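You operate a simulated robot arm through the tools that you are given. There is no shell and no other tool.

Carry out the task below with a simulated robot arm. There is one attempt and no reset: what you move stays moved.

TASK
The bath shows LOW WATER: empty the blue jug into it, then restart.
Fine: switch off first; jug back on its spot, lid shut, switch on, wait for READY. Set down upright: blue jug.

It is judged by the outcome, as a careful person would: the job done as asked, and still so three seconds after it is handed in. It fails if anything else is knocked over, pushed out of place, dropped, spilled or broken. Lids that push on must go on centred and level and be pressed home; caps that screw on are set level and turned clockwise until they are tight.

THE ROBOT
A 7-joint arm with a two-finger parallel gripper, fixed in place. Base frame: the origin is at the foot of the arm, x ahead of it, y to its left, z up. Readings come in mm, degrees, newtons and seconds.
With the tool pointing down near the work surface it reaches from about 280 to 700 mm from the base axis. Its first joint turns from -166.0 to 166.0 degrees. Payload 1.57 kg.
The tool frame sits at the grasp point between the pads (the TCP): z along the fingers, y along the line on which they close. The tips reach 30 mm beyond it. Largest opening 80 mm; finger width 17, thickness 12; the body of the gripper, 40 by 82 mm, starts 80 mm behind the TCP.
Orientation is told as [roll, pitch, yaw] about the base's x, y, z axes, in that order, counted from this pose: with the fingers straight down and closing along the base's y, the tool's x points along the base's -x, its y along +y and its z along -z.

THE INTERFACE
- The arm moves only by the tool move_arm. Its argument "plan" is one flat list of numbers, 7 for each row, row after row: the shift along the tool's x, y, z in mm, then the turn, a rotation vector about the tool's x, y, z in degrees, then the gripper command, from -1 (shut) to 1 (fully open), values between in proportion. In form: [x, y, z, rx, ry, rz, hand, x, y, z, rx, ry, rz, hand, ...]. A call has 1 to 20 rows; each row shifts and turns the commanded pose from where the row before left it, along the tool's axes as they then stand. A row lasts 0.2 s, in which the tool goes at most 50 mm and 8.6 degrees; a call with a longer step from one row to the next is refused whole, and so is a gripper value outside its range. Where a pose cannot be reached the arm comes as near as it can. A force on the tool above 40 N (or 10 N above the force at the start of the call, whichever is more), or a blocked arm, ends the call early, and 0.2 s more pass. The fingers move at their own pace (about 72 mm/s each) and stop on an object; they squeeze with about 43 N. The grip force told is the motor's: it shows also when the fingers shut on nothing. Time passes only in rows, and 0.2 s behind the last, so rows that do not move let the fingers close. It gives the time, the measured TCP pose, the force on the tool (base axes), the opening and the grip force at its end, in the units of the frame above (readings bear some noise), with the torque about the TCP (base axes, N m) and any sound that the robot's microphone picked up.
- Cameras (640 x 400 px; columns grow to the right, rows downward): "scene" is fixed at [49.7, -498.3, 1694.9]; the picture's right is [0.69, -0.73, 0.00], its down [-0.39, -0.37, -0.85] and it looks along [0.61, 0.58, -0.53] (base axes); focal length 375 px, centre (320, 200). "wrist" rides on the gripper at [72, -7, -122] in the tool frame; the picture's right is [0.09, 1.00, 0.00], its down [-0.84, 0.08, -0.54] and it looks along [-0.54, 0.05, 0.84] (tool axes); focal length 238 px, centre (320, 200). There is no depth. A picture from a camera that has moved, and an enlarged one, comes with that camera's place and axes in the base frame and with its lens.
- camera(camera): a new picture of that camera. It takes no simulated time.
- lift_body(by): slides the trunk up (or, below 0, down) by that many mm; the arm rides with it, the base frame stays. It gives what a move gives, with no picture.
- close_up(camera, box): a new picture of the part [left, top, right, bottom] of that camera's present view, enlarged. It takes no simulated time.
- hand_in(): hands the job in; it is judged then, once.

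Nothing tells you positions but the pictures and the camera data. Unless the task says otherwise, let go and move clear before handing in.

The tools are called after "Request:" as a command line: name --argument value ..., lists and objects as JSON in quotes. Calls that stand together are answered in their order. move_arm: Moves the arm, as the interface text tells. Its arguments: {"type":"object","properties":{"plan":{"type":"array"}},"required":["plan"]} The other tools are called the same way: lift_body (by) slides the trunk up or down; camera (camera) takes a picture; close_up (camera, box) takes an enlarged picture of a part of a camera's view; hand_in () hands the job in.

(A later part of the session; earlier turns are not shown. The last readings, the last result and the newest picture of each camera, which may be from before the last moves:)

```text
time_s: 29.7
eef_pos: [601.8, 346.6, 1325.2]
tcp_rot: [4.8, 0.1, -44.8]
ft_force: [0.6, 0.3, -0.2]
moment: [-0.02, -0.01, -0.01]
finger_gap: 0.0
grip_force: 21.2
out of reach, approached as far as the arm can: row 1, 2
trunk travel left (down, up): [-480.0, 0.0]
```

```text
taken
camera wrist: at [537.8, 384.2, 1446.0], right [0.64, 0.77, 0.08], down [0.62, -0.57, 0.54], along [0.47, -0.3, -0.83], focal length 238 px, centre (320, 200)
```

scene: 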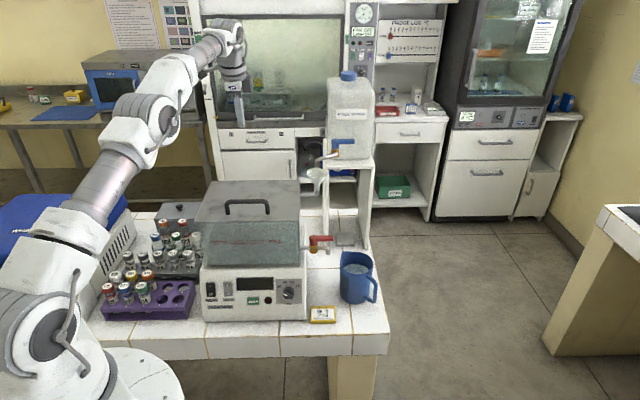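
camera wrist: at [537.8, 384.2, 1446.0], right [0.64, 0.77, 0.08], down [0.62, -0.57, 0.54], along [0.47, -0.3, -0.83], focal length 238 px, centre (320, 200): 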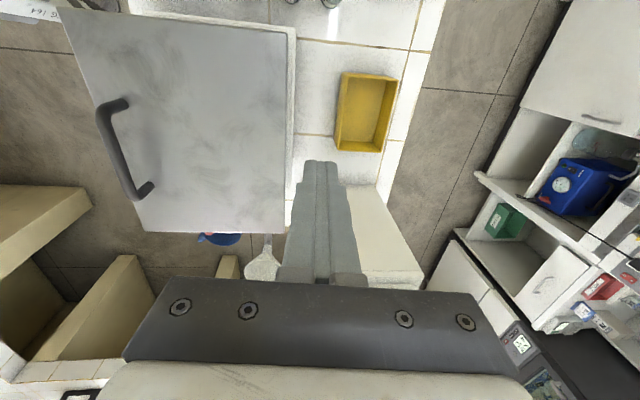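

We're near the reach limit there, so around 95–97° of opening by the handle. From here I can see the lid's rear edge, so I'll check the hinge.

Request:
close_up --camera "wrist" --box '[60, 0, 320, 260]'

Request:
close_up --camera "wrist" --box '[240, 10, 320, 250]'

```text
1.54 times, centred on (190, 130) of wrist
camera zoom: at [537.8, 384.2, 1446.0], right [0.64, 0.77, 0.08], down [0.62, -0.57, 0.54], along [0.47, -0.3, -0.83], focal length 367 px, centre (520, 308)
```

zoom: 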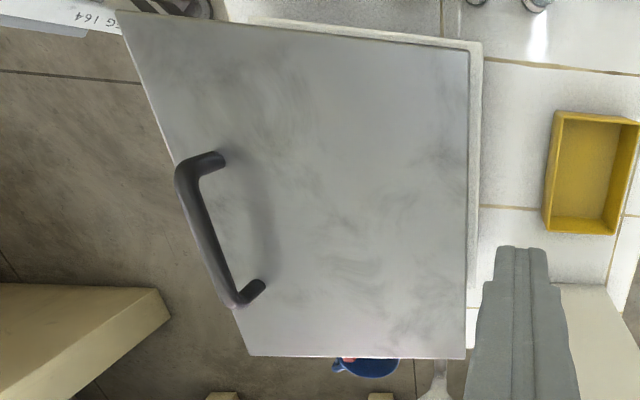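

```text
1.67 times, centred on (280, 130) of wrist
camera zoom: at [537.8, 384.2, 1446.0], right [0.64, 0.77, 0.08], down [0.62, -0.57, 0.54], along [0.47, -0.3, -0.83], focal length 397 px, centre (387, 317)
```

zoom: 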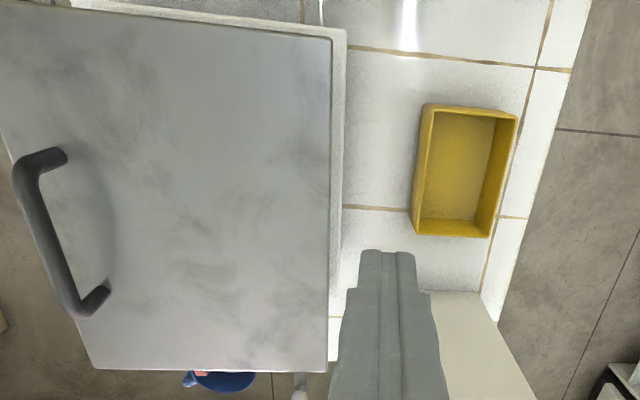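

No hinge hardware is visible, but with the handle at the front the lid must pivot at its back edge. I'll return to the front and level the tool with the fingers about 30 mm apart for approaching the handle bar.

Request:
move_arm --plan '[-3.94, -46.6, -4.9, 0, 0, 0, -0.25, -3.94, -46.6, -4.9, 0, 0, 0, -0.25, -3.94, -46.6, -4.9, 0, 0, 0, -0.25, -3.94, -46.6, -4.9, 0, 0, 0, -0.25, -3.94, -46.6, -4.9, 0, 0, 0, -0.25, 0, 0, 0, -7.75, 0, 0, -0.25, 0, 0, 0, -7.75, 0, 0, -0.25, 0, 0, 0, -7.75, 0, 0, -0.25, 0, 0, 0, -7.75, 0, 0, -0.25, 0, 0, 0, -7.75, 0, 0, -0.25, 0, 0, 0, -7.75, 0, 0, -0.25, 0, 0, 0, -7.75, 0, 0, -0.25, 0, 0, 0, -7.75, 0, 0, -0.25, 0, 0, 0, -7.75, 0, 0, -0.25, 0, 0, 0, -7.75, 0, 0, -0.25, 0, 0, 0, -7.7, 0, 0, -0.25, 0, 0, 0, 0, 0, 0, -0.25]'

Request:
camera --camera "scene"

Request:
camera --camera "wrist"

```text
time_s: 33.3
eef_pos: [449.7, 165.8, 1329.7]
tcp_rot: [90.1, 0.0, -45.0]
ft_force: [1.0, 0.0, -0.2]
moment: [0.01, -0.01, 0.02]
finger_gap: 30.3
grip_force: 0.1
trunk travel left (down, up): [-480.0, 0.0]
```

```text
taken
```

scene: 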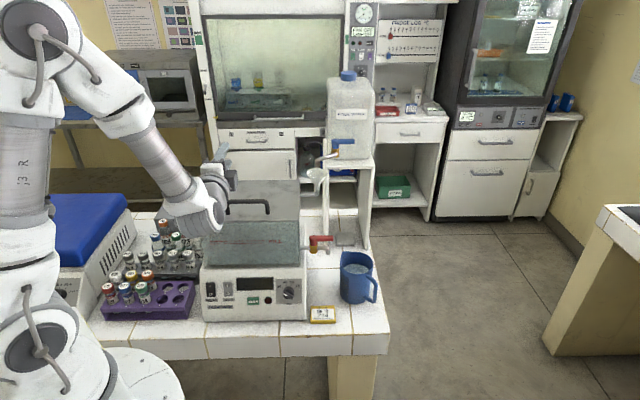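

```text
taken
camera wrist: at [312.2, 130.2, 1323.1], right [-0.07, 0.06, 1.0], down [0.21, -0.98, 0.07], along [0.98, 0.21, 0.05], focal length 238 px, centre (320, 200)
```

wrist: 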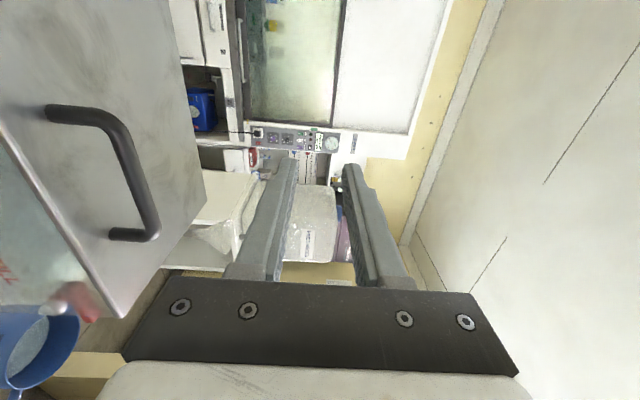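

This side view shows the handle clearly. I'll zoom to refine the bar's height before going in.

Request:
close_up --camera "wrist" --box '[0, 80, 220, 270]'

```text
2.11 times, centred on (110, 175) of wrist
camera zoom: at [312.2, 130.2, 1323.1], right [-0.07, 0.06, 1.0], down [0.21, -0.98, 0.07], along [0.98, 0.21, 0.05], focal length 502 px, centre (762, 253)
```

zoom: 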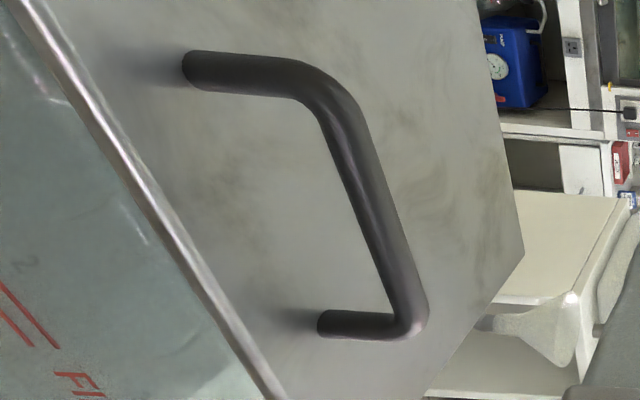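

The bar centre refines to about z 1196. I'll move to a stand-off in front of the bar, level with it, left of its middle.

Request:
move_arm --plan '[-6.7, 0, -42.6, 0, 0, 0, -0.25, 0, -44.5, 0, 0, 0, 0, -0.25, 0, -44.5, 0, 0, 0, 0, -0.25, 0, -44.5, 0, 0, 0, 0, -0.25, 0, 0, 0, 0, 0, 0, -0.25]'

Request:
camera --camera "wrist"

Request:
close_up --camera "scene" --box '[150, 130, 330, 290]'

```text
time_s: 34.5
eef_pos: [441.5, 128.9, 1198.3]
tcp_rot: [90.0, 0.1, -45.0]
ft_force: [-0.3, -0.5, -0.6]
moment: [-0.01, -0.03, 0.0]
finger_gap: 30.0
grip_force: 0.1
out of reach, approached as far as the arm can: row 1
trunk travel left (down, up): [-480.0, 0.0]
```

```text
taken
camera wrist: at [304.0, 93.1, 1191.8], right [-0.07, 0.06, 1.0], down [0.21, -0.97, 0.08], along [0.98, 0.21, 0.05], focal length 238 px, centre (320, 200)
```

wrist: 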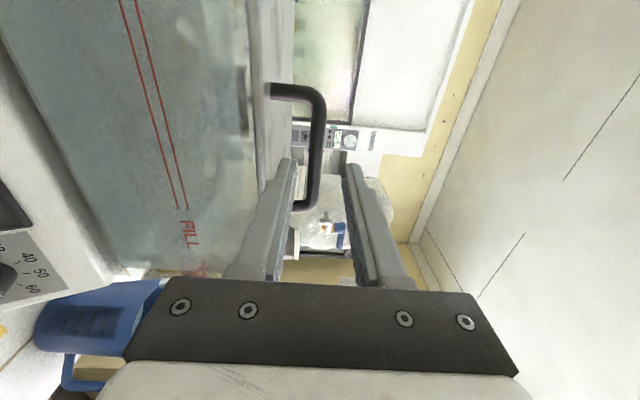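

```text
2.50 times, centred on (240, 210) of scene
camera zoom: at [49.7, -498.3, 1694.9], right [0.69, -0.73, 0.0], down [-0.39, -0.37, -0.85], along [0.61, 0.58, -0.53], focal length 938 px, centre (520, 175)
```

zoom: 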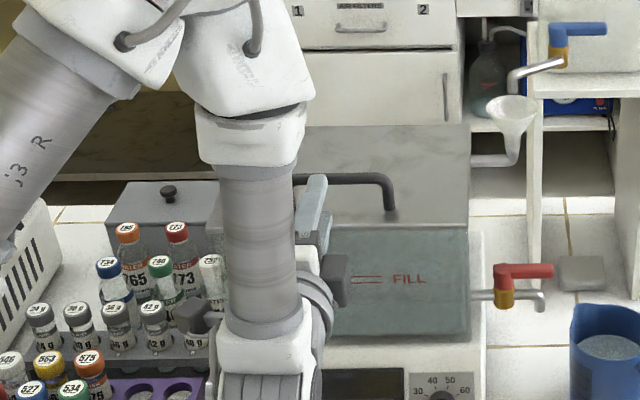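

The fingers straddle the bar's height well. I'll shift slightly left and slide forward so the bar sits between the fingers, then narrow the gap a little.

Request:
move_arm --plan '[13.6, -1.5, 0, 0, 0, 0, -0.25, 0, 0, 16, 0, 0, 0, -0.25, 0, 0, 16, 0, 0, 0, -0.25, 0, 0, 16, 0, 0, 0, -0.25, 0, 0, 0, 0, 0, 0, -0.25]'

Request:
camera --camera "wrist"

Request:
close_up --camera "scene" --box '[190, 170, 330, 270]'

```text
time_s: 35.7
eef_pos: [466.3, 172.9, 1197.1]
tcp_rot: [90.1, 0.0, -44.9]
ft_force: [-0.5, -0.4, -0.3]
moment: [-0.03, 0.02, 0.01]
finger_gap: 29.8
grip_force: 0.1
trunk travel left (down, up): [-480.0, 0.0]
```

```text
taken
camera wrist: at [328.3, 137.7, 1190.6], right [-0.06, 0.06, 1.0], down [0.21, -0.97, 0.07], along [0.98, 0.21, 0.05], focal length 238 px, centre (320, 200)
```

wrist: 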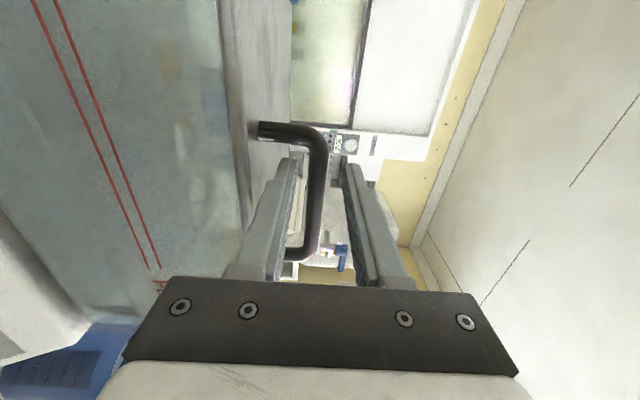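

```text
4.00 times, centred on (260, 220) of scene
camera zoom: at [49.7, -498.3, 1694.9], right [0.69, -0.73, 0.0], down [-0.39, -0.37, -0.85], along [0.61, 0.58, -0.53], focal length 1500 px, centre (560, 120)
```

zoom: 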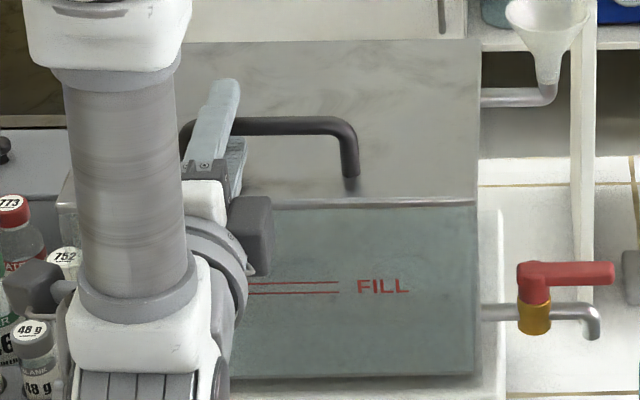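

The bar is now between the fingers. I'll narrow the gap to about 19 mm so it is loosely captured, then lift the lid the first 10° and check that it pivots at the back.

Request:
move_arm --plan '[0, 0, 0, 0, 0, 0, -0.52, 0, 0, 0, 0, 0, 0, -0.52, 0, 7.82, 1.79, 2.5, 0, 0, -0.52, 0, 7.82, 1.79, 2.5, 0, 0, -0.52, 0, 7.82, 1.79, 2.5, 0, 0, -0.52, 0, 7.82, 1.79, 2.5, 0, 0, -0.52, 0, 0, 0, 0, 0, 0, -0.52]'

Request:
camera --camera "wrist"

Request:
close_up --camera "scene" --box '[190, 160, 330, 270]'

```text
time_s: 37.3
eef_pos: [473.1, 179.3, 1227.9]
tcp_rot: [80.0, 0.1, -44.9]
ft_force: [0.2, -0.4, -2.1]
moment: [0.0, 0.04, 0.04]
finger_gap: 21.5
grip_force: 1.2
trunk travel left (down, up): [-480.0, 0.0]
```

```text
taken
camera wrist: at [335.5, 144.0, 1242.8], right [0.06, 0.19, 0.98], down [0.23, -0.96, 0.17], along [0.97, 0.21, -0.1], focal length 238 px, centre (320, 200)
```

wrist: 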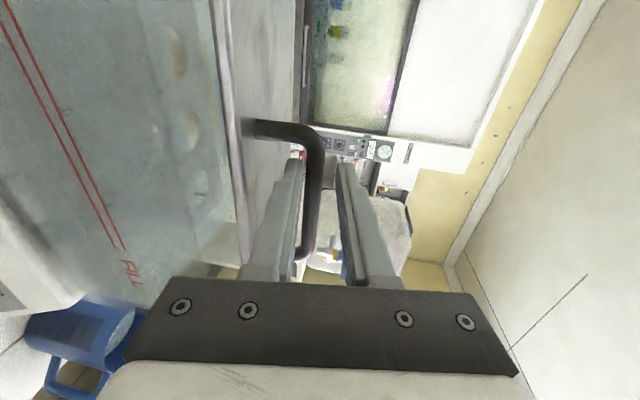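

```text
3.64 times, centred on (260, 215) of scene
camera zoom: at [49.7, -498.3, 1694.9], right [0.69, -0.73, 0.0], down [-0.39, -0.37, -0.85], along [0.61, 0.58, -0.53], focal length 1364 px, centre (538, 146)
```

zoom: 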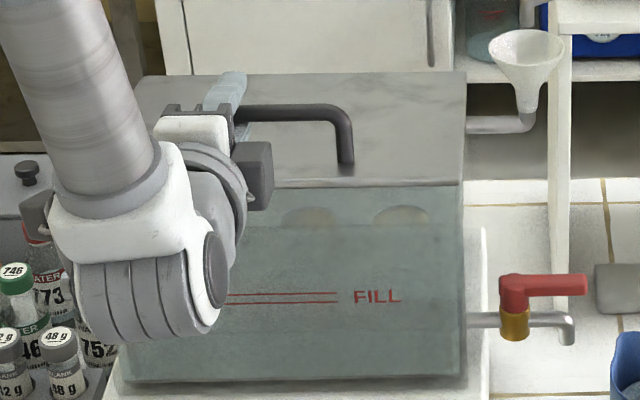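

The lid is lifting about its back edge with only about 2 N. I'll continue the arc in steps.

Request:
move_arm --plan '[0, 15.55, 3.91, 5, 0, 0, -0.52, 0, 15.55, 3.91, 5, 0, 0, -0.52, 0, 15.55, 3.91, 5, 0, 0, -0.52, 0, 15.55, 3.91, 5, 0, 0, -0.52, 0, 15.55, 3.91, 5, 0, 0, -0.52, 0, 15.55, 3.91, 5, 0, 0, -0.52, 0, 0, 0, 0, 0, 0, -0.52]'

Request:
camera --camera "wrist"

Request:
close_up --camera "scene" --box '[180, 120, 330, 270]'

```text
time_s: 38.9
eef_pos: [511.8, 219.6, 1305.1]
tcp_rot: [50.2, 0.1, -45.0]
ft_force: [-0.9, -0.3, -0.1]
moment: [0.01, 0.04, -0.05]
finger_gap: 19.2
grip_force: 0.2
trunk travel left (down, up): [-480.0, 0.0]
```

```text
taken
camera wrist: at [392.3, 200.9, 1378.1], right [0.39, 0.52, 0.76], down [0.33, -0.85, 0.41], along [0.86, 0.1, -0.5], focal length 238 px, centre (320, 200)
```

wrist: 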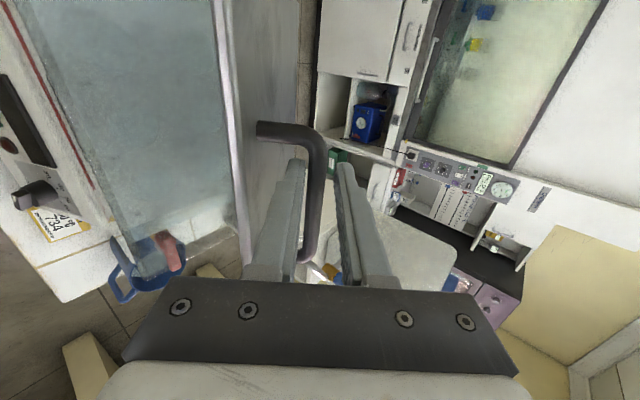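

```text
2.67 times, centred on (255, 195) of scene
camera zoom: at [49.7, -498.3, 1694.9], right [0.69, -0.73, 0.0], down [-0.39, -0.37, -0.85], along [0.61, 0.58, -0.53], focal length 1000 px, centre (493, 213)
```

zoom: 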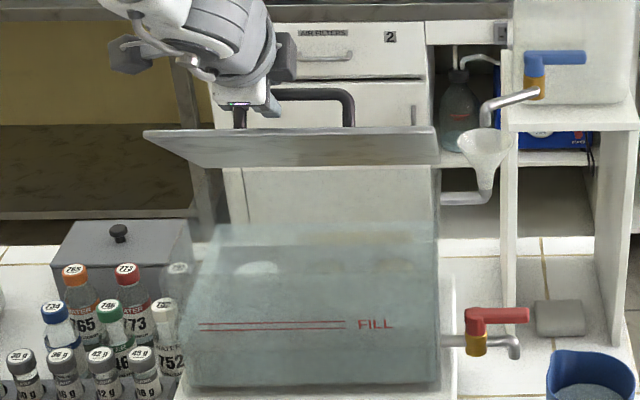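

The lid is at about 40° with almost no load on the fingers, so the hinge may hold by friction. I'll widen the gap slightly to see whether the lid stays put by itself.

Request:
move_arm --plan '[0, 0, 0, 0, 0, 0, -0.2, 0, 0, 0, 0, 0, 0, -0.2, 0, 0, 0, 0, 0, 0, -0.2]'

Request:
camera --camera "wrist"

Request:
close_up --camera "scene" --box '[180, 120, 330, 270]'

```text
time_s: 39.7
eef_pos: [512.8, 219.3, 1304.8]
tcp_rot: [50.1, 0.2, -45.0]
ft_force: [-0.1, 0.2, -0.7]
moment: [-0.01, 0.01, -0.01]
finger_gap: 32.0
grip_force: 0.1
trunk travel left (down, up): [-480.0, 0.0]
```

```text
taken
camera wrist: at [392.0, 200.6, 1377.7], right [0.39, 0.52, 0.76], down [0.33, -0.85, 0.41], along [0.86, 0.1, -0.5], focal length 238 px, centre (320, 200)
```

wrist: 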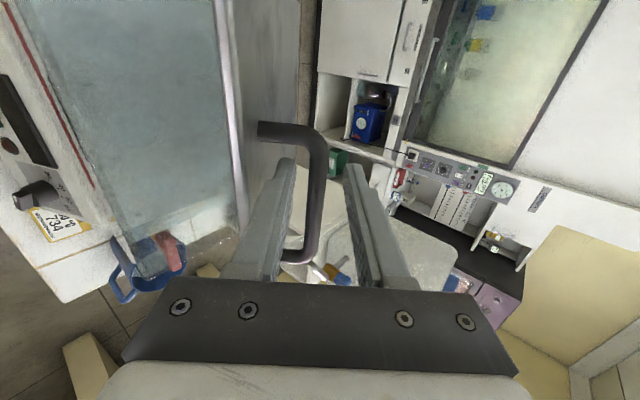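

```text
2.67 times, centred on (255, 195) of scene
camera zoom: at [49.7, -498.3, 1694.9], right [0.69, -0.73, 0.0], down [-0.39, -0.37, -0.85], along [0.61, 0.58, -0.53], focal length 1000 px, centre (493, 213)
```

zoom: 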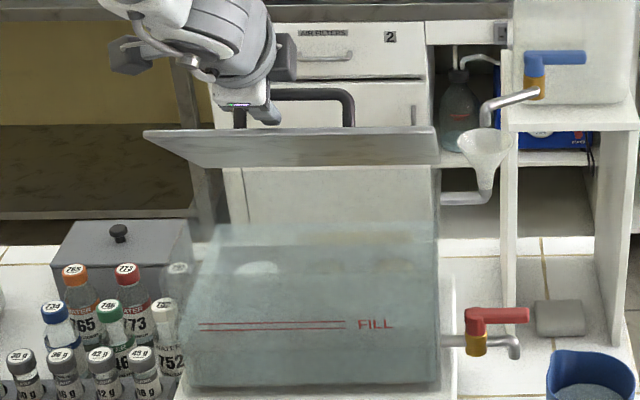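

The lid holds itself at 40° with no contact, so the hinge has friction. I'll recapture the bar and open it to about 80°.

Request:
move_arm --plan '[0, 0, 0, 0, 0, 0, -0.52, 0, 0, 0, 0, 0, 0, -0.52, 0, 15.55, 3.91, 5, 0, 0, -0.52, 0, 15.55, 3.91, 5, 0, 0, -0.52, 0, 15.55, 3.91, 5, 0, 0, -0.52, 0, 15.55, 3.91, 5, 0, 0, -0.52, 0, 15.55, 3.91, 5, 0, 0, -0.52, 0, 15.55, 3.91, 5, 0, 0, -0.52, 0, 0, 0, 0, 0, 0, -0.52]'

Request:
camera --camera "wrist"

Request:
close_up --camera "scene" --box '[180, 90, 330, 270]'

```text
time_s: 41.7
eef_pos: [574.0, 280.2, 1341.9]
tcp_rot: [20.0, 0.0, -45.0]
ft_force: [-0.7, 0.6, -0.3]
moment: [0.0, 0.0, 0.0]
finger_gap: 19.1
grip_force: 0.1
trunk travel left (down, up): [-480.0, 0.0]
```

```text
taken
camera wrist: at [488.8, 297.7, 1454.8], right [0.6, 0.73, 0.34], down [0.51, -0.67, 0.53], along [0.62, -0.14, -0.77], focal length 238 px, centre (320, 200)
```

wrist: 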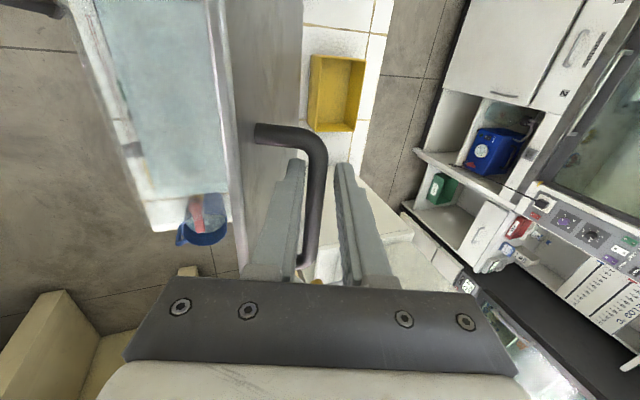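

```text
2.22 times, centred on (255, 180) of scene
camera zoom: at [49.7, -498.3, 1694.9], right [0.69, -0.73, 0.0], down [-0.39, -0.37, -0.85], along [0.61, 0.58, -0.53], focal length 833 px, centre (464, 244)
```

zoom: 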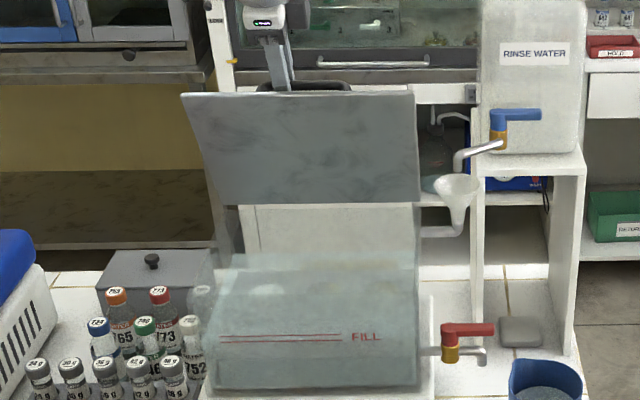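

The lid is at 70° and steady. I'll look into the tank through the wrist and scene views to see the water level.

Request:
close_up --camera "wrist" --box '[70, 0, 270, 260]'

Request:
close_up --camera "scene" --box '[205, 185, 325, 275]'

```text
1.54 times, centred on (170, 130) of wrist
camera zoom: at [488.8, 297.7, 1454.8], right [0.6, 0.73, 0.34], down [0.51, -0.67, 0.53], along [0.62, -0.14, -0.77], focal length 367 px, centre (551, 308)
```

zoom: 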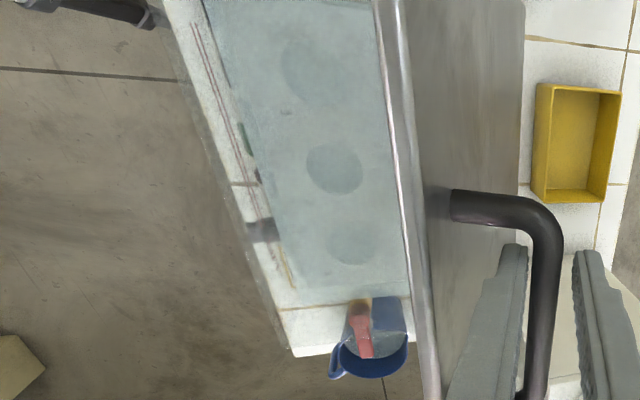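

```text
4.44 times, centred on (265, 230) of scene
camera zoom: at [49.7, -498.3, 1694.9], right [0.69, -0.73, 0.0], down [-0.39, -0.37, -0.85], along [0.61, 0.58, -0.53], focal length 1667 px, centre (564, 67)
```

zoom: 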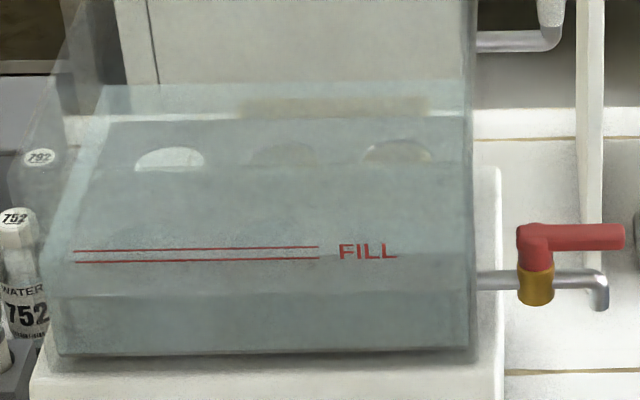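

Water is visible in the tank: its surface sits at about z 1062, below the FILL band but above the drain tap (z ≈ 1030), and nothing is flowing. The tap is therefore closed and can be left alone; I'll open the lid a little further.

Request:
move_arm --plan '[0, 15.55, 3.91, 5, 0, 0, -0.52, 0, 15.55, 3.91, 5, 0, 0, -0.52, 0, 0, 0, 0, 0, 0, -0.52]'

Request:
camera --camera "wrist"

Request:
close_up --camera "scene" --box '[180, 90, 330, 270]'

```text
time_s: 42.5
eef_pos: [598.0, 304.7, 1343.8]
tcp_rot: [10.0, 0.1, -45.0]
ft_force: [0.7, 0.2, -0.4]
moment: [0.01, -0.02, 0.0]
finger_gap: 19.1
grip_force: 0.0
trunk travel left (down, up): [-480.0, 0.0]
```

```text
taken
camera wrist: at [525.8, 334.5, 1463.7], right [0.63, 0.76, 0.17], down [0.58, -0.61, 0.55], along [0.52, -0.24, -0.82], focal length 238 px, centre (320, 200)
```

wrist: 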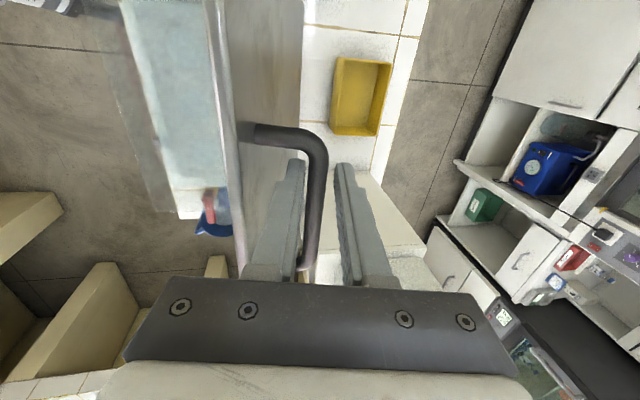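

```text
2.22 times, centred on (255, 180) of scene
camera zoom: at [49.7, -498.3, 1694.9], right [0.69, -0.73, 0.0], down [-0.39, -0.37, -0.85], along [0.61, 0.58, -0.53], focal length 833 px, centre (464, 244)
```

zoom: 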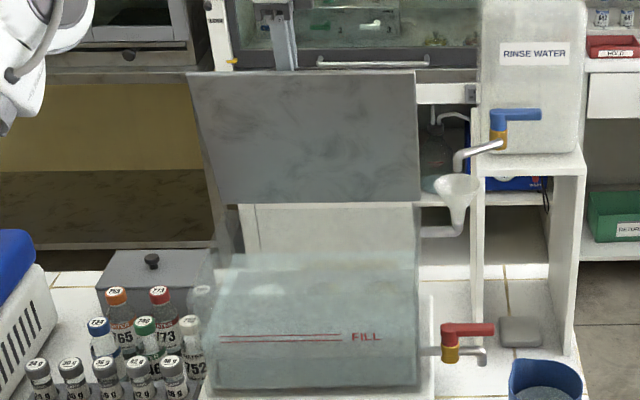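

The lid stands at 80°. I'll loosen, withdraw the fingers up off the bar parallel to the lid, and come back over its top edge.

Request:
move_arm --plan '[0, 0, 0, 0, 0, 0, -0.3, 0, 0, 0, 0, 0, 0, -0.3, 0, 0, -20, 0, 0, 0, -0.3, 0, 0, -20, 0, 0, 0, -0.3, 0, 0, -22, 0, 0, 0, -0.3, 0, 0, 0, 0, 0, 0, -0.3]'

Request:
camera --camera "wrist"

Request:
close_up --camera "scene" --box '[180, 60, 330, 240]'

```text
time_s: 43.9
eef_pos: [588.7, 296.0, 1406.5]
tcp_rot: [9.9, 0.1, -44.9]
ft_force: [-0.9, 0.6, -0.1]
moment: [-0.03, -0.01, 0.0]
finger_gap: 28.0
grip_force: 0.1
trunk travel left (down, up): [-480.0, 0.0]
```

```text
taken
camera wrist: at [517.9, 327.1, 1525.0], right [0.63, 0.76, 0.17], down [0.58, -0.6, 0.55], along [0.52, -0.24, -0.82], focal length 238 px, centre (320, 200)
```

wrist: 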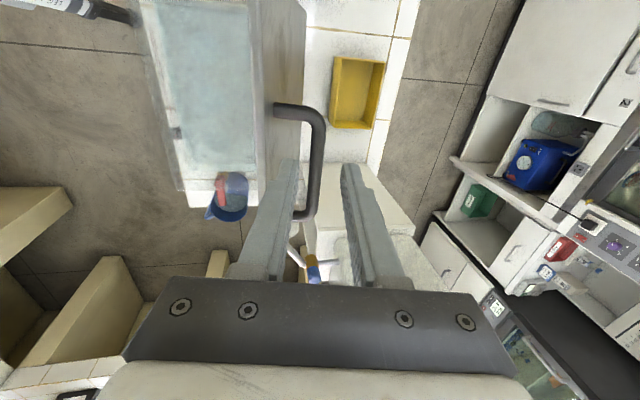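

```text
2.22 times, centred on (255, 150) of scene
camera zoom: at [49.7, -498.3, 1694.9], right [0.69, -0.73, 0.0], down [-0.39, -0.37, -0.85], along [0.61, 0.58, -0.53], focal length 833 px, centre (464, 311)
```

zoom: 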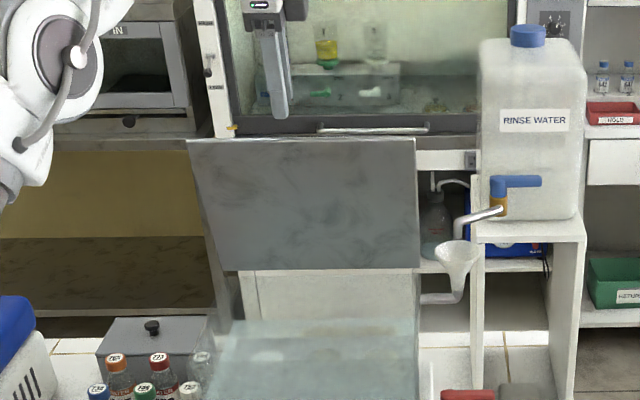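

The lid stays open by itself. I'll move the arm back over the lid's top edge and clear of the bath.

Request:
move_arm --plan '[0, -38.7, -10.9, 0, 0, 0, -0.3, 0, -38.7, -10.9, 0, 0, 0, -0.3, 0, -38.7, -10.9, 0, 0, 0, -0.3, 0, -38.7, -10.9, 0, 0, 0, -0.3, 0, -38.7, -10.9, 0, 0, 0, -0.3, 0, 0, 0, 0, 0, 0, -0.3]'

Request:
camera --camera "wrist"

Request:
close_up --camera "wrist" --box '[150, 0, 330, 180]'

```text
time_s: 45.3
eef_pos: [447.8, 154.2, 1424.7]
tcp_rot: [10.0, 0.1, -44.9]
ft_force: [0.3, 0.1, -0.6]
moment: [0.05, -0.02, 0.01]
finger_gap: 27.8
grip_force: 0.1
trunk travel left (down, up): [-480.0, 0.0]
```

```text
taken
camera wrist: at [376.1, 185.4, 1543.4], right [0.63, 0.76, 0.17], down [0.58, -0.6, 0.55], along [0.52, -0.24, -0.82], focal length 238 px, centre (320, 200)
```

wrist: 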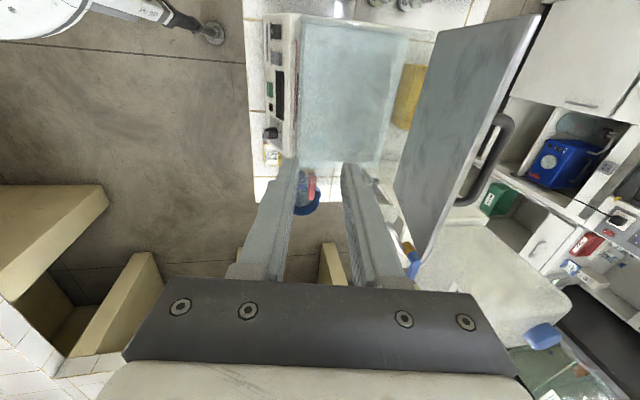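

```text
2.22 times, centred on (240, 90) of wrist
camera zoom: at [376.1, 185.4, 1543.4], right [0.63, 0.76, 0.17], down [0.58, -0.6, 0.55], along [0.52, -0.24, -0.82], focal length 530 px, centre (498, 444)
```

zoom: 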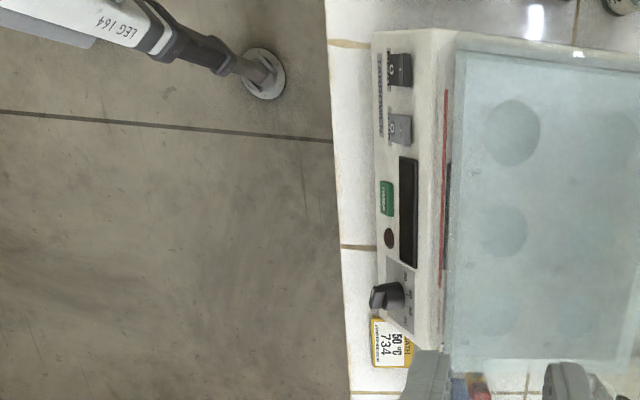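

Everything around is undisturbed. Now I'll reorient the tool towards the jug (fingers closing along y) and descend in front of the bench to view the jug handle closely.

Request:
move_arm --plan '[0, 0, 0, 5, 0, 0, -0.3, 0, 0, 0, 5, 0, 0, -0.3, 0, 0, 0, 0, 0, -7.5, -0.3, 0, 0, 0, 0, 0, -7.5, -0.3, 0, 0, 0, 0, 0, -7.5, -0.3, 0, 0, 0, 0, 0, -7.5, -0.3, 0, 0, 0, 0, 0, -7.5, -0.3, 0, 0, 0, 0, 0, -7.5, -0.3, -8, -48.5, 0, 0, 0, 0, -0.3, -8, -48.5, 0, 0, 0, 0, -0.3, -8, -48.5, 0, 0, 0, 0, -0.3, -8, -48.5, 0, 0, 0, 0, -0.3, 0, 0, 45, 0, 0, 0, -0.3, 0, 0, 45, 0, 0, 0, -0.3, 0, 0, 45, 0, 0, 0, -0.3, 0, 0, 45, 0, 0, 0, -0.3, 0, 0, 45, 0, 0, 0, -0.3, 0, 0, 45, 0, 0, 0, -0.3, 0, 0, 0, 0, -5, 0, -0.3, 0, 0, 0, 0, -5, 0, -0.3]'

Request:
camera --camera "wrist"

Request:
camera --camera "scene"

```text
time_s: 49.5
eef_pos: [480.4, -39.1, 1155.2]
tcp_rot: [0.1, -10.1, 0.1]
ft_force: [0.2, 0.0, -0.4]
moment: [-0.01, -0.01, 0.0]
finger_gap: 28.2
grip_force: 0.1
trunk travel left (down, up): [-480.0, 0.0]
```

```text
taken
camera wrist: at [387.9, -46.4, 1262.1], right [-0.09, 1.0, -0.01], down [0.73, 0.08, 0.68], along [0.68, 0.05, -0.73], focal length 238 px, centre (320, 200)
```

wrist: 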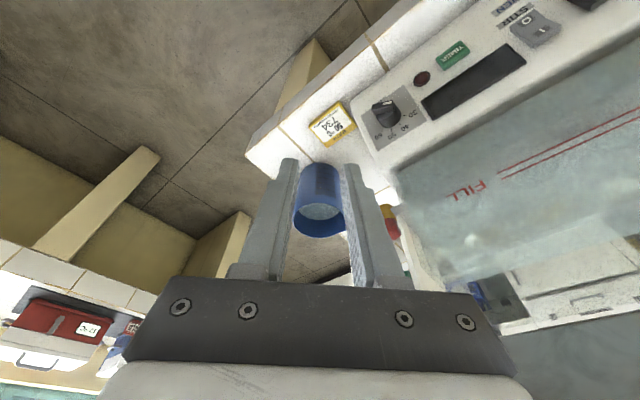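

```text
taken
```

scene: 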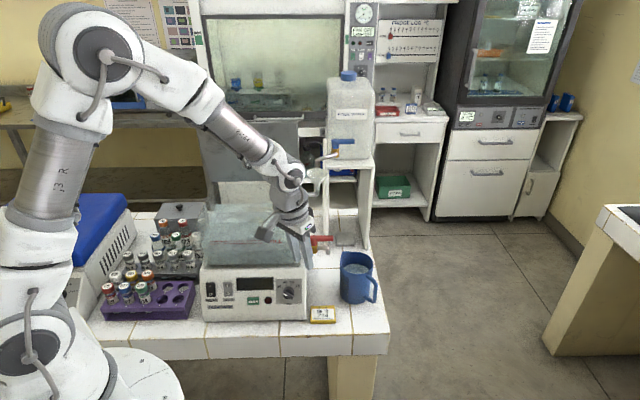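

The jug is between the fingers in view but its handle is hidden by one finger. I'll open the gripper wide for a clear view and zoom in.

Request:
move_arm --plan '[0, 0, 0, 0, 0, 0, 1, 0, 0, 0, 0, 0, 0, 1, 0, 0, 0, 0, 0, 0, 1]'

Request:
close_up --camera "wrist" --box '[230, 90, 420, 260]'

Request:
close_up --camera "scene" --box '[325, 235, 395, 315]'

```text
time_s: 50.3
eef_pos: [480.6, -39.9, 1153.8]
tcp_rot: [0.1, -10.0, 0.0]
ft_force: [-0.1, 0.8, 0.0]
moment: [-0.01, -0.02, -0.01]
finger_gap: 79.7
grip_force: 0.1
trunk travel left (down, up): [-480.0, 0.0]
```

```text
2.35 times, centred on (325, 175) of wrist
camera zoom: at [388.2, -46.5, 1262.1], right [-0.09, 1.0, -0.01], down [0.73, 0.08, 0.68], along [0.68, 0.05, -0.73], focal length 561 px, centre (308, 259)
```

zoom: 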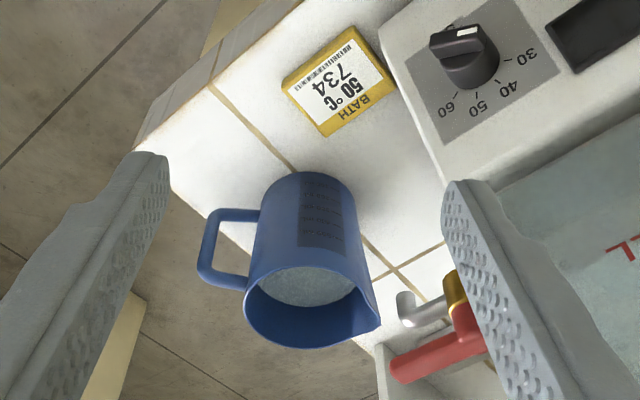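

```text
5.00 times, centred on (360, 275) of scene
camera zoom: at [49.7, -498.3, 1694.9], right [0.69, -0.73, 0.0], down [-0.39, -0.37, -0.85], along [0.61, 0.58, -0.53], focal length 1875 px, centre (120, -175)
```

zoom: 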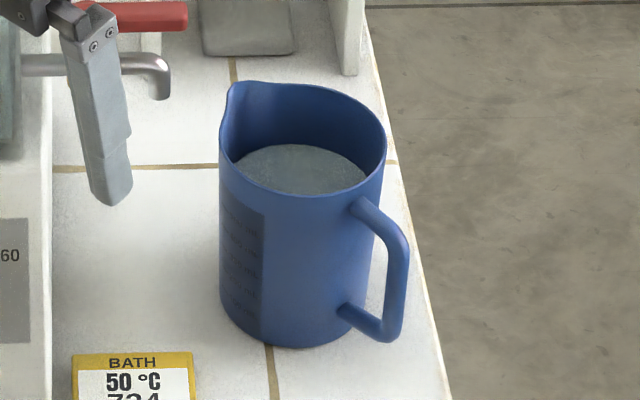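

The handle's vertical bar is at about (686, −104), z 905–963, standing 83 mm from the jug's axis with about 30 mm of finger room inside it, and the spout is opposite. Before lifting anything I'll dry-run the pouring roll in free air above the bath's front.

Request:
move_arm --plan '[-12.2, 20.2, -32, 0, 0, 0, -0.3, -12.2, 20.2, -32, 0, 0, 0, -0.3, -12.2, 20.2, -32, 0, 0, 0, -0.3, -12.2, 20.2, -32, 0, 0, 0, -0.3, -12.2, 20.2, -32, 0, 0, 0, -0.3, 0, 0, 0, 0, -8, 0, -0.3, 0, 0, 0, 0, -8, 0, -0.3, 0, 0, 0, 0, -8, 0, -0.3, 0, 0, 0, 0, -8, 0, -0.3, 0, 0, 0, 0, -8, 0, -0.3, 0, 0, 0, 4.6, 0, 3.86, -0.3, 0, 0, 0, 0, 0, 0, -0.3]'

Request:
camera --camera "scene"

```text
time_s: 52.9
eef_pos: [512.6, 63.0, 1323.3]
tcp_rot: [0.2, -49.8, -6.1]
ft_force: [0.5, 0.4, -0.6]
moment: [0.01, 0.0, 0.02]
finger_gap: 28.1
grip_force: 0.0
trunk travel left (down, up): [-480.0, 0.0]
```

```text
taken
```

scene: 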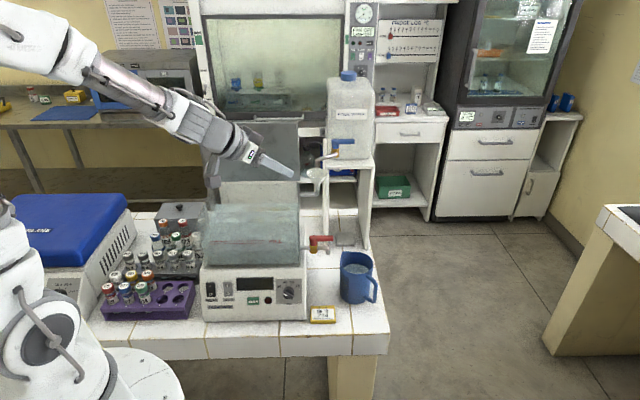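

The carry pose is reachable. Now I'll dry-run the pour roll (120°) with the same motion I would use while holding the jug.

Request:
move_arm --plan '[0, 0, 0, 3.86, 0, -4.6, -0.3, 0, 0, 0, 3.86, 0, -4.6, -0.3, 0, 0, 0, 3.86, 0, -4.6, -0.3, 0, 0, 0, 3.86, 0, -4.6, -0.3, 0, 0, 0, 3.86, 0, -4.6, -0.3, 0, 0, 0, 3.86, 0, -4.6, -0.3, 0, 0, 0, 3.86, 0, -4.6, -0.3, 0, 0, 0, 3.86, 0, -4.6, -0.3, -4.2, 4.95, -3.54, 3.86, 0, -4.6, -0.3, -5.39, 5.1, -4.53, 3.86, 0, -4.6, -0.3, -6.63, 5, -5.57, 3.86, 0, -4.6, -0.3, -7.77, 4.5, -6.52, 3.86, 0, -4.6, -0.3, -8.82, 3.74, -7.4, 3.86, 0, -4.6, -0.3, -9.81, 2.7, -8.24, 3.86, 0, -4.6, -0.3, -10.5, 1.44, -8.82, 3.86, 0, -4.6, -0.3, -11.0, 0, -9.26, 3.86, 0, -4.6, -0.3, -11.35, -1.56, -9.53, 3.86, 0, -4.6, -0.3, -11.3, -3.14, -9.5, 3.86, 0, -4.6, -0.3, -11.15, -4.73, -9.36, 3.86, 0, -4.6, -0.3, -10.64, -6.18, -8.93, 3.86, 0, -4.6, -0.3]'

Request:
camera --camera "scene"

Request:
camera --camera "wrist"

```text
time_s: 57.1
eef_pos: [528.3, 212.4, 1323.2]
tcp_rot: [-110.5, 22.6, 39.9]
ft_force: [0.4, 0.7, 0.3]
moment: [0.01, 0.0, 0.0]
finger_gap: 27.9
grip_force: 0.0
trunk travel left (down, up): [-480.0, 0.0]
```

```text
taken
```

scene: 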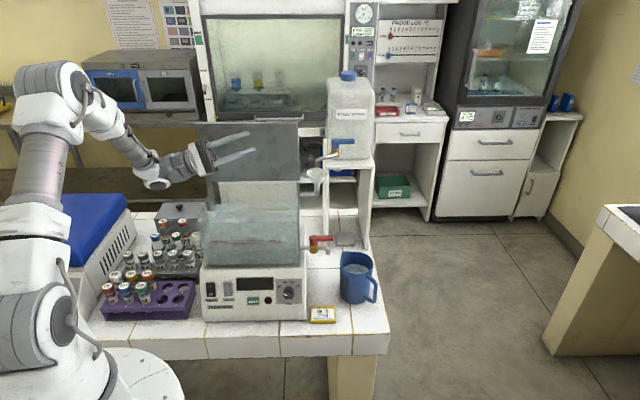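

```text
taken
camera wrist: at [390.8, 250.1, 1318.4], right [-0.12, -0.55, -0.83], down [0.21, 0.8, -0.56], along [0.97, -0.24, 0.02], focal length 238 px, centre (320, 200)
```

wrist: 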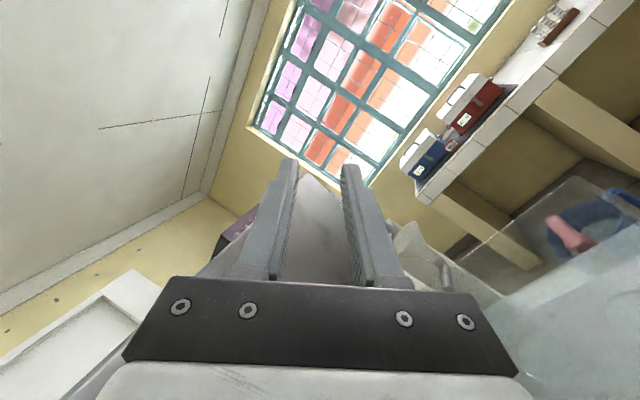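

The whole pouring motion is reachable with no flags. I'll reverse it back to the upright carry pose.

Request:
move_arm --plan '[10.08, 7.6, 8.47, -3.86, 0, 4.6, -0.3, 10.7, 6.2, 8.99, -3.86, 0, 4.6, -0.3, 11, 4.67, 9.23, -3.86, 0, 4.6, -0.3, 11.2, 3.1, 9.37, -3.86, 0, 4.6, -0.3, 10.97, 1.5, 9.2, -3.86, 0, 4.6, -0.3, 10.57, 0, 8.87, -3.86, 0, 4.6, -0.3, 9.98, -1.37, 8.38, -3.86, 0, 4.6, -0.3, 9.06, -2.5, 7.6, -3.86, 0, 4.6, -0.3, 8.1, -3.43, 6.8, -3.86, 0, 4.6, -0.3, 7, -4.07, 5.87, -3.86, 0, 4.6, -0.3, 5.77, -4.35, 4.85, -3.86, 0, 4.6, -0.3, 4.6, -4.35, 3.85, -3.86, 0, 4.6, -0.3, 0, 0, 0, -3.86, 0, 4.6, -0.3, 0, 0, 0, -3.86, 0, 4.6, -0.3, 0, 0, 0, -3.86, 0, 4.6, -0.3, 0, 0, 0, -3.86, 0, 4.6, -0.3, 0, 0, 0, -3.86, 0, 4.6, -0.3, 0, 0, 0, -3.86, 0, 4.6, -0.3, 0, 0, 0, -3.86, 0, 4.6, -0.3, 0, 0, 0, -3.86, 0, 4.6, -0.3]'

```text
time_s: 61.3
eef_pos: [512.9, 61.3, 1323.4]
tcp_rot: [0.4, -50.0, -6.2]
ft_force: [0.7, 0.0, 0.5]
moment: [0.0, 0.01, -0.03]
finger_gap: 28.0
grip_force: 0.0
trunk travel left (down, up): [-480.0, 0.0]
```

The return trip was exact. Now I'll move to the pre-grasp point 80 mm short of the jug handle along the finger direction.

Request:
move_arm --plan '[-20.7, -36.4, 24.6, 0, 0, 0, -0.3, -20.7, -36.4, 24.6, 0, 0, 0, -0.3, -20.7, -36.4, 24.6, 0, 0, 0, -0.3, -20.7, -36.4, 24.6, 0, 0, 0, -0.3, 36.9, 0, 30.95, 0, 0, 0, -0.3, 36.9, 0, 30.95, 0, 0, 0, -0.3, 36.9, 0, 30.95, 0, 0, 0, -0.3, 36.9, 0, 30.95, 0, 0, 0, -0.3, 36.9, 0, 30.95, 0, 0, 0, -0.3, 36.9, 0, 30.95, 0, 0, 0, -0.3, 0, 0, 0, 0, 0, 0, -0.3]'

Request:
camera --camera "wrist"

Request:
camera --camera "scene"

```text
time_s: 63.7
eef_pos: [623.6, -94.6, 1033.0]
tcp_rot: [0.2, -50.0, -6.1]
ft_force: [-0.6, 0.0, -0.6]
moment: [-0.03, 0.0, 0.0]
finger_gap: 28.0
grip_force: 0.0
trunk travel left (down, up): [-480.0, 0.0]
```

```text
taken
camera wrist: at [484.5, -86.5, 1057.1], right [0.04, 1.0, -0.07], down [0.13, 0.06, 0.99], along [0.99, -0.05, -0.13], focal length 238 px, centre (320, 200)
```

wrist: 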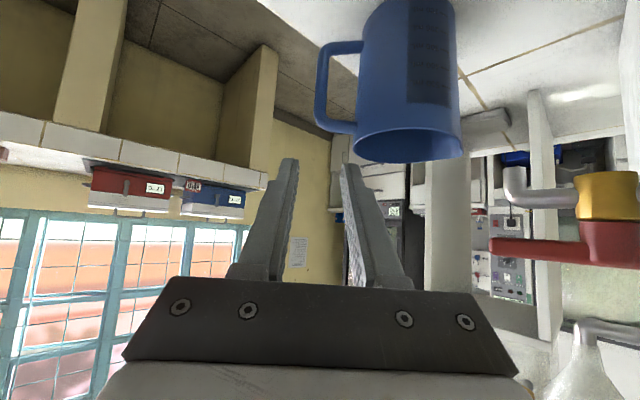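

```text
taken
```

scene: 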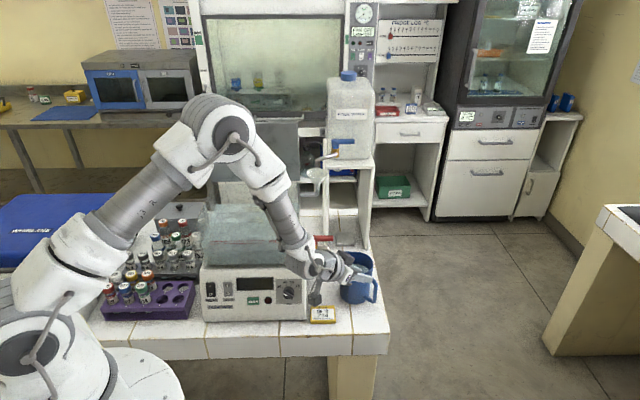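

The handle bar is lined up almost on the gripper's axis. I'll zoom to verify the alignment before advancing.

Request:
close_up --camera "wrist" --box '[260, 0, 480, 200]'

Request:
close_up --camera "scene" --box '[290, 230, 400, 330]'

```text
2.00 times, centred on (370, 100) of wrist
camera zoom: at [484.5, -86.5, 1057.1], right [0.04, 1.0, -0.07], down [0.13, 0.06, 0.99], along [0.99, -0.05, -0.13], focal length 477 px, centre (220, 400)
```

zoom: 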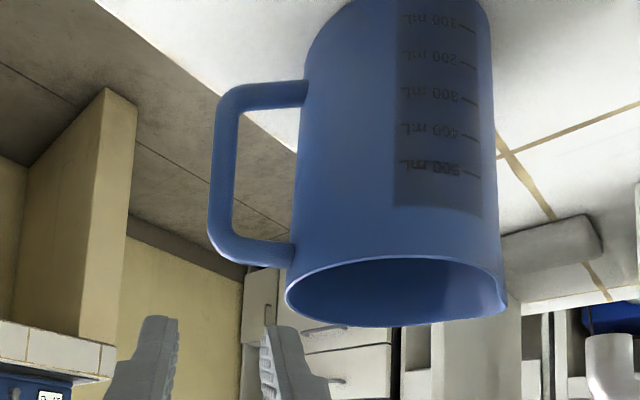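

```text
4.00 times, centred on (345, 280) of scene
camera zoom: at [49.7, -498.3, 1694.9], right [0.69, -0.73, 0.0], down [-0.39, -0.37, -0.85], along [0.61, 0.58, -0.53], focal length 1500 px, centre (220, -120)
```

zoom: 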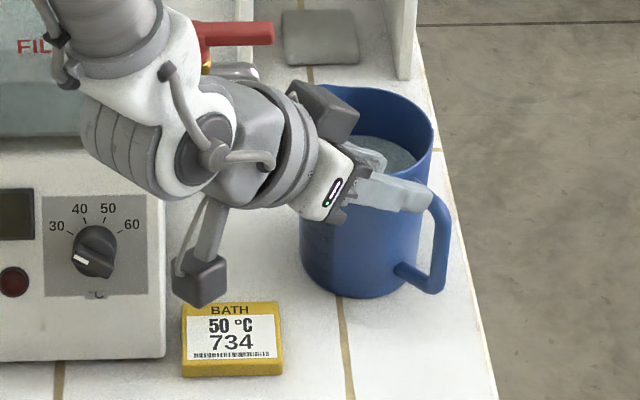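

The bar is within about 3 mm of the gripper axis and its mid-height is z ≈ 930. I'll drop to the approach line, shift slightly, and then advance so the bar goes between the fingers.

Request:
move_arm --plan '[19.8, -1.4, 16.6, 0, 0, 0, -0.3, 19.8, -1.4, 16.6, 0, 0, 0, -0.3, 0, 0, 20, 0, 0, 0, -0.3, 0, 0, 20, 0, 0, 0, -0.3, 0, 0, 0, 0, 0, 0, -0.3]'

Request:
camera --camera "wrist"

Request:
close_up --camera "scene" --box '[300, 230, 400, 330]'

```text
time_s: 64.9
eef_pos: [655.9, -101.1, 956.0]
tcp_rot: [0.2, -50.0, -6.0]
ft_force: [0.7, 0.1, 0.5]
moment: [0.02, 0.0, 0.0]
finger_gap: 28.0
grip_force: 0.1
trunk travel left (down, up): [-480.0, 0.0]
```

```text
taken
camera wrist: at [515.2, -93.5, 980.5], right [0.04, 1.0, -0.07], down [0.13, 0.06, 0.99], along [0.99, -0.05, -0.13], focal length 238 px, centre (320, 200)
```

wrist: 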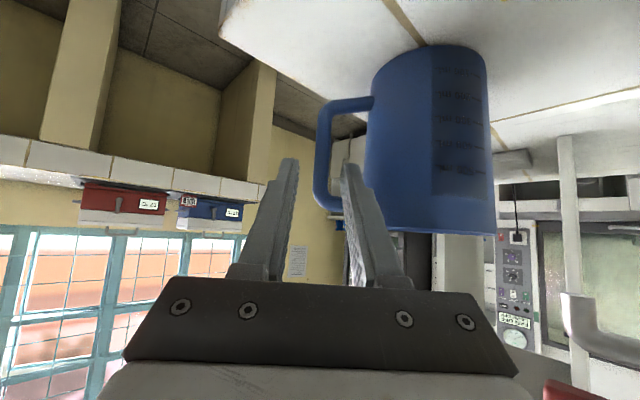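

```text
4.00 times, centred on (350, 280) of scene
camera zoom: at [49.7, -498.3, 1694.9], right [0.69, -0.73, 0.0], down [-0.39, -0.37, -0.85], along [0.61, 0.58, -0.53], focal length 1500 px, centre (200, -120)
```

zoom: 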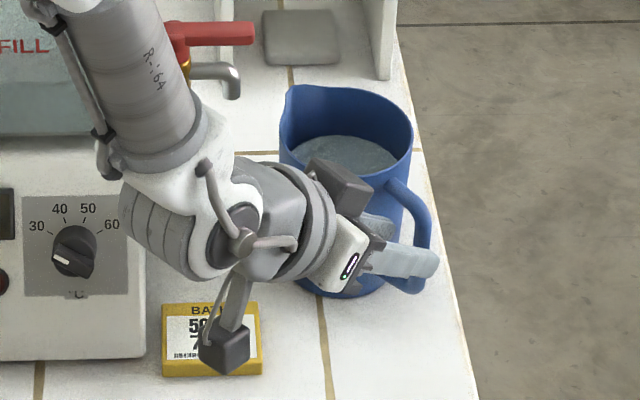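

The inner finger is heading between the bar and the jug body. I'll advance the last 40 mm carefully.

Request:
move_arm --plan '[0, 0, 10, 0, 0, 0, -0.3, 0, 0, 10, 0, 0, 0, -0.3, 0, 0, 10, 0, 0, 0, -0.3, 0, 0, 9, 0, 0, 0, -0.3, 0, 0, 0, 0, 0, 0, -0.3]'

Request:
camera --camera "wrist"

Request:
close_up --camera "scene" --box '[310, 240, 395, 320]'

```text
time_s: 66.1
eef_pos: [685.3, -104.0, 931.0]
tcp_rot: [0.1, -49.9, -6.1]
ft_force: [0.7, -0.2, -0.3]
moment: [0.01, 0.04, -0.01]
finger_gap: 27.8
grip_force: 0.0
trunk travel left (down, up): [-480.0, 0.0]
```

```text
taken
camera wrist: at [544.4, -97.1, 955.4], right [0.04, 1.0, -0.07], down [0.13, 0.06, 0.99], along [0.99, -0.05, -0.13], focal length 238 px, centre (320, 200)
```

wrist: 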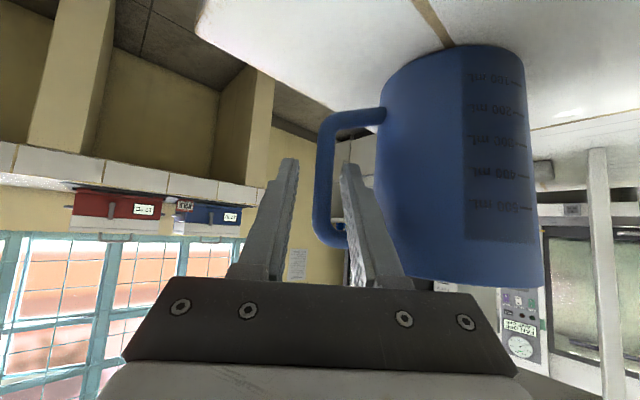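

```text
5.00 times, centred on (352, 280) of scene
camera zoom: at [49.7, -498.3, 1694.9], right [0.69, -0.73, 0.0], down [-0.39, -0.37, -0.85], along [0.61, 0.58, -0.53], focal length 1875 px, centre (158, -200)
```

zoom: 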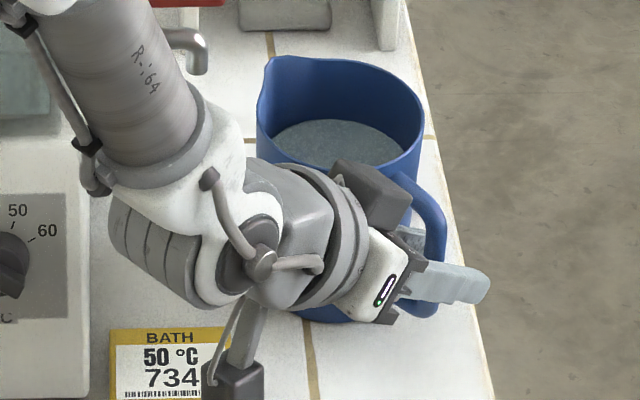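

The bar looks slightly nearer the inner finger. I'll zoom to measure the offset before closing.

Request:
close_up --camera "wrist" --box '[265, 90, 405, 270]'

```text
2.22 times, centred on (335, 180) of wrist
camera zoom: at [544.4, -97.1, 955.4], right [0.04, 1.0, -0.07], down [0.13, 0.06, 0.99], along [0.99, -0.05, -0.13], focal length 530 px, centre (287, 244)
```

zoom: 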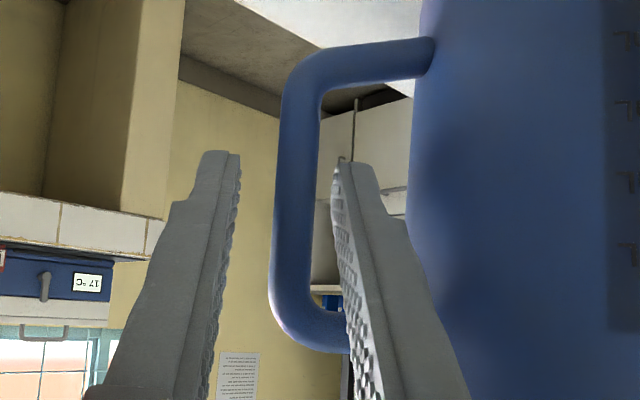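

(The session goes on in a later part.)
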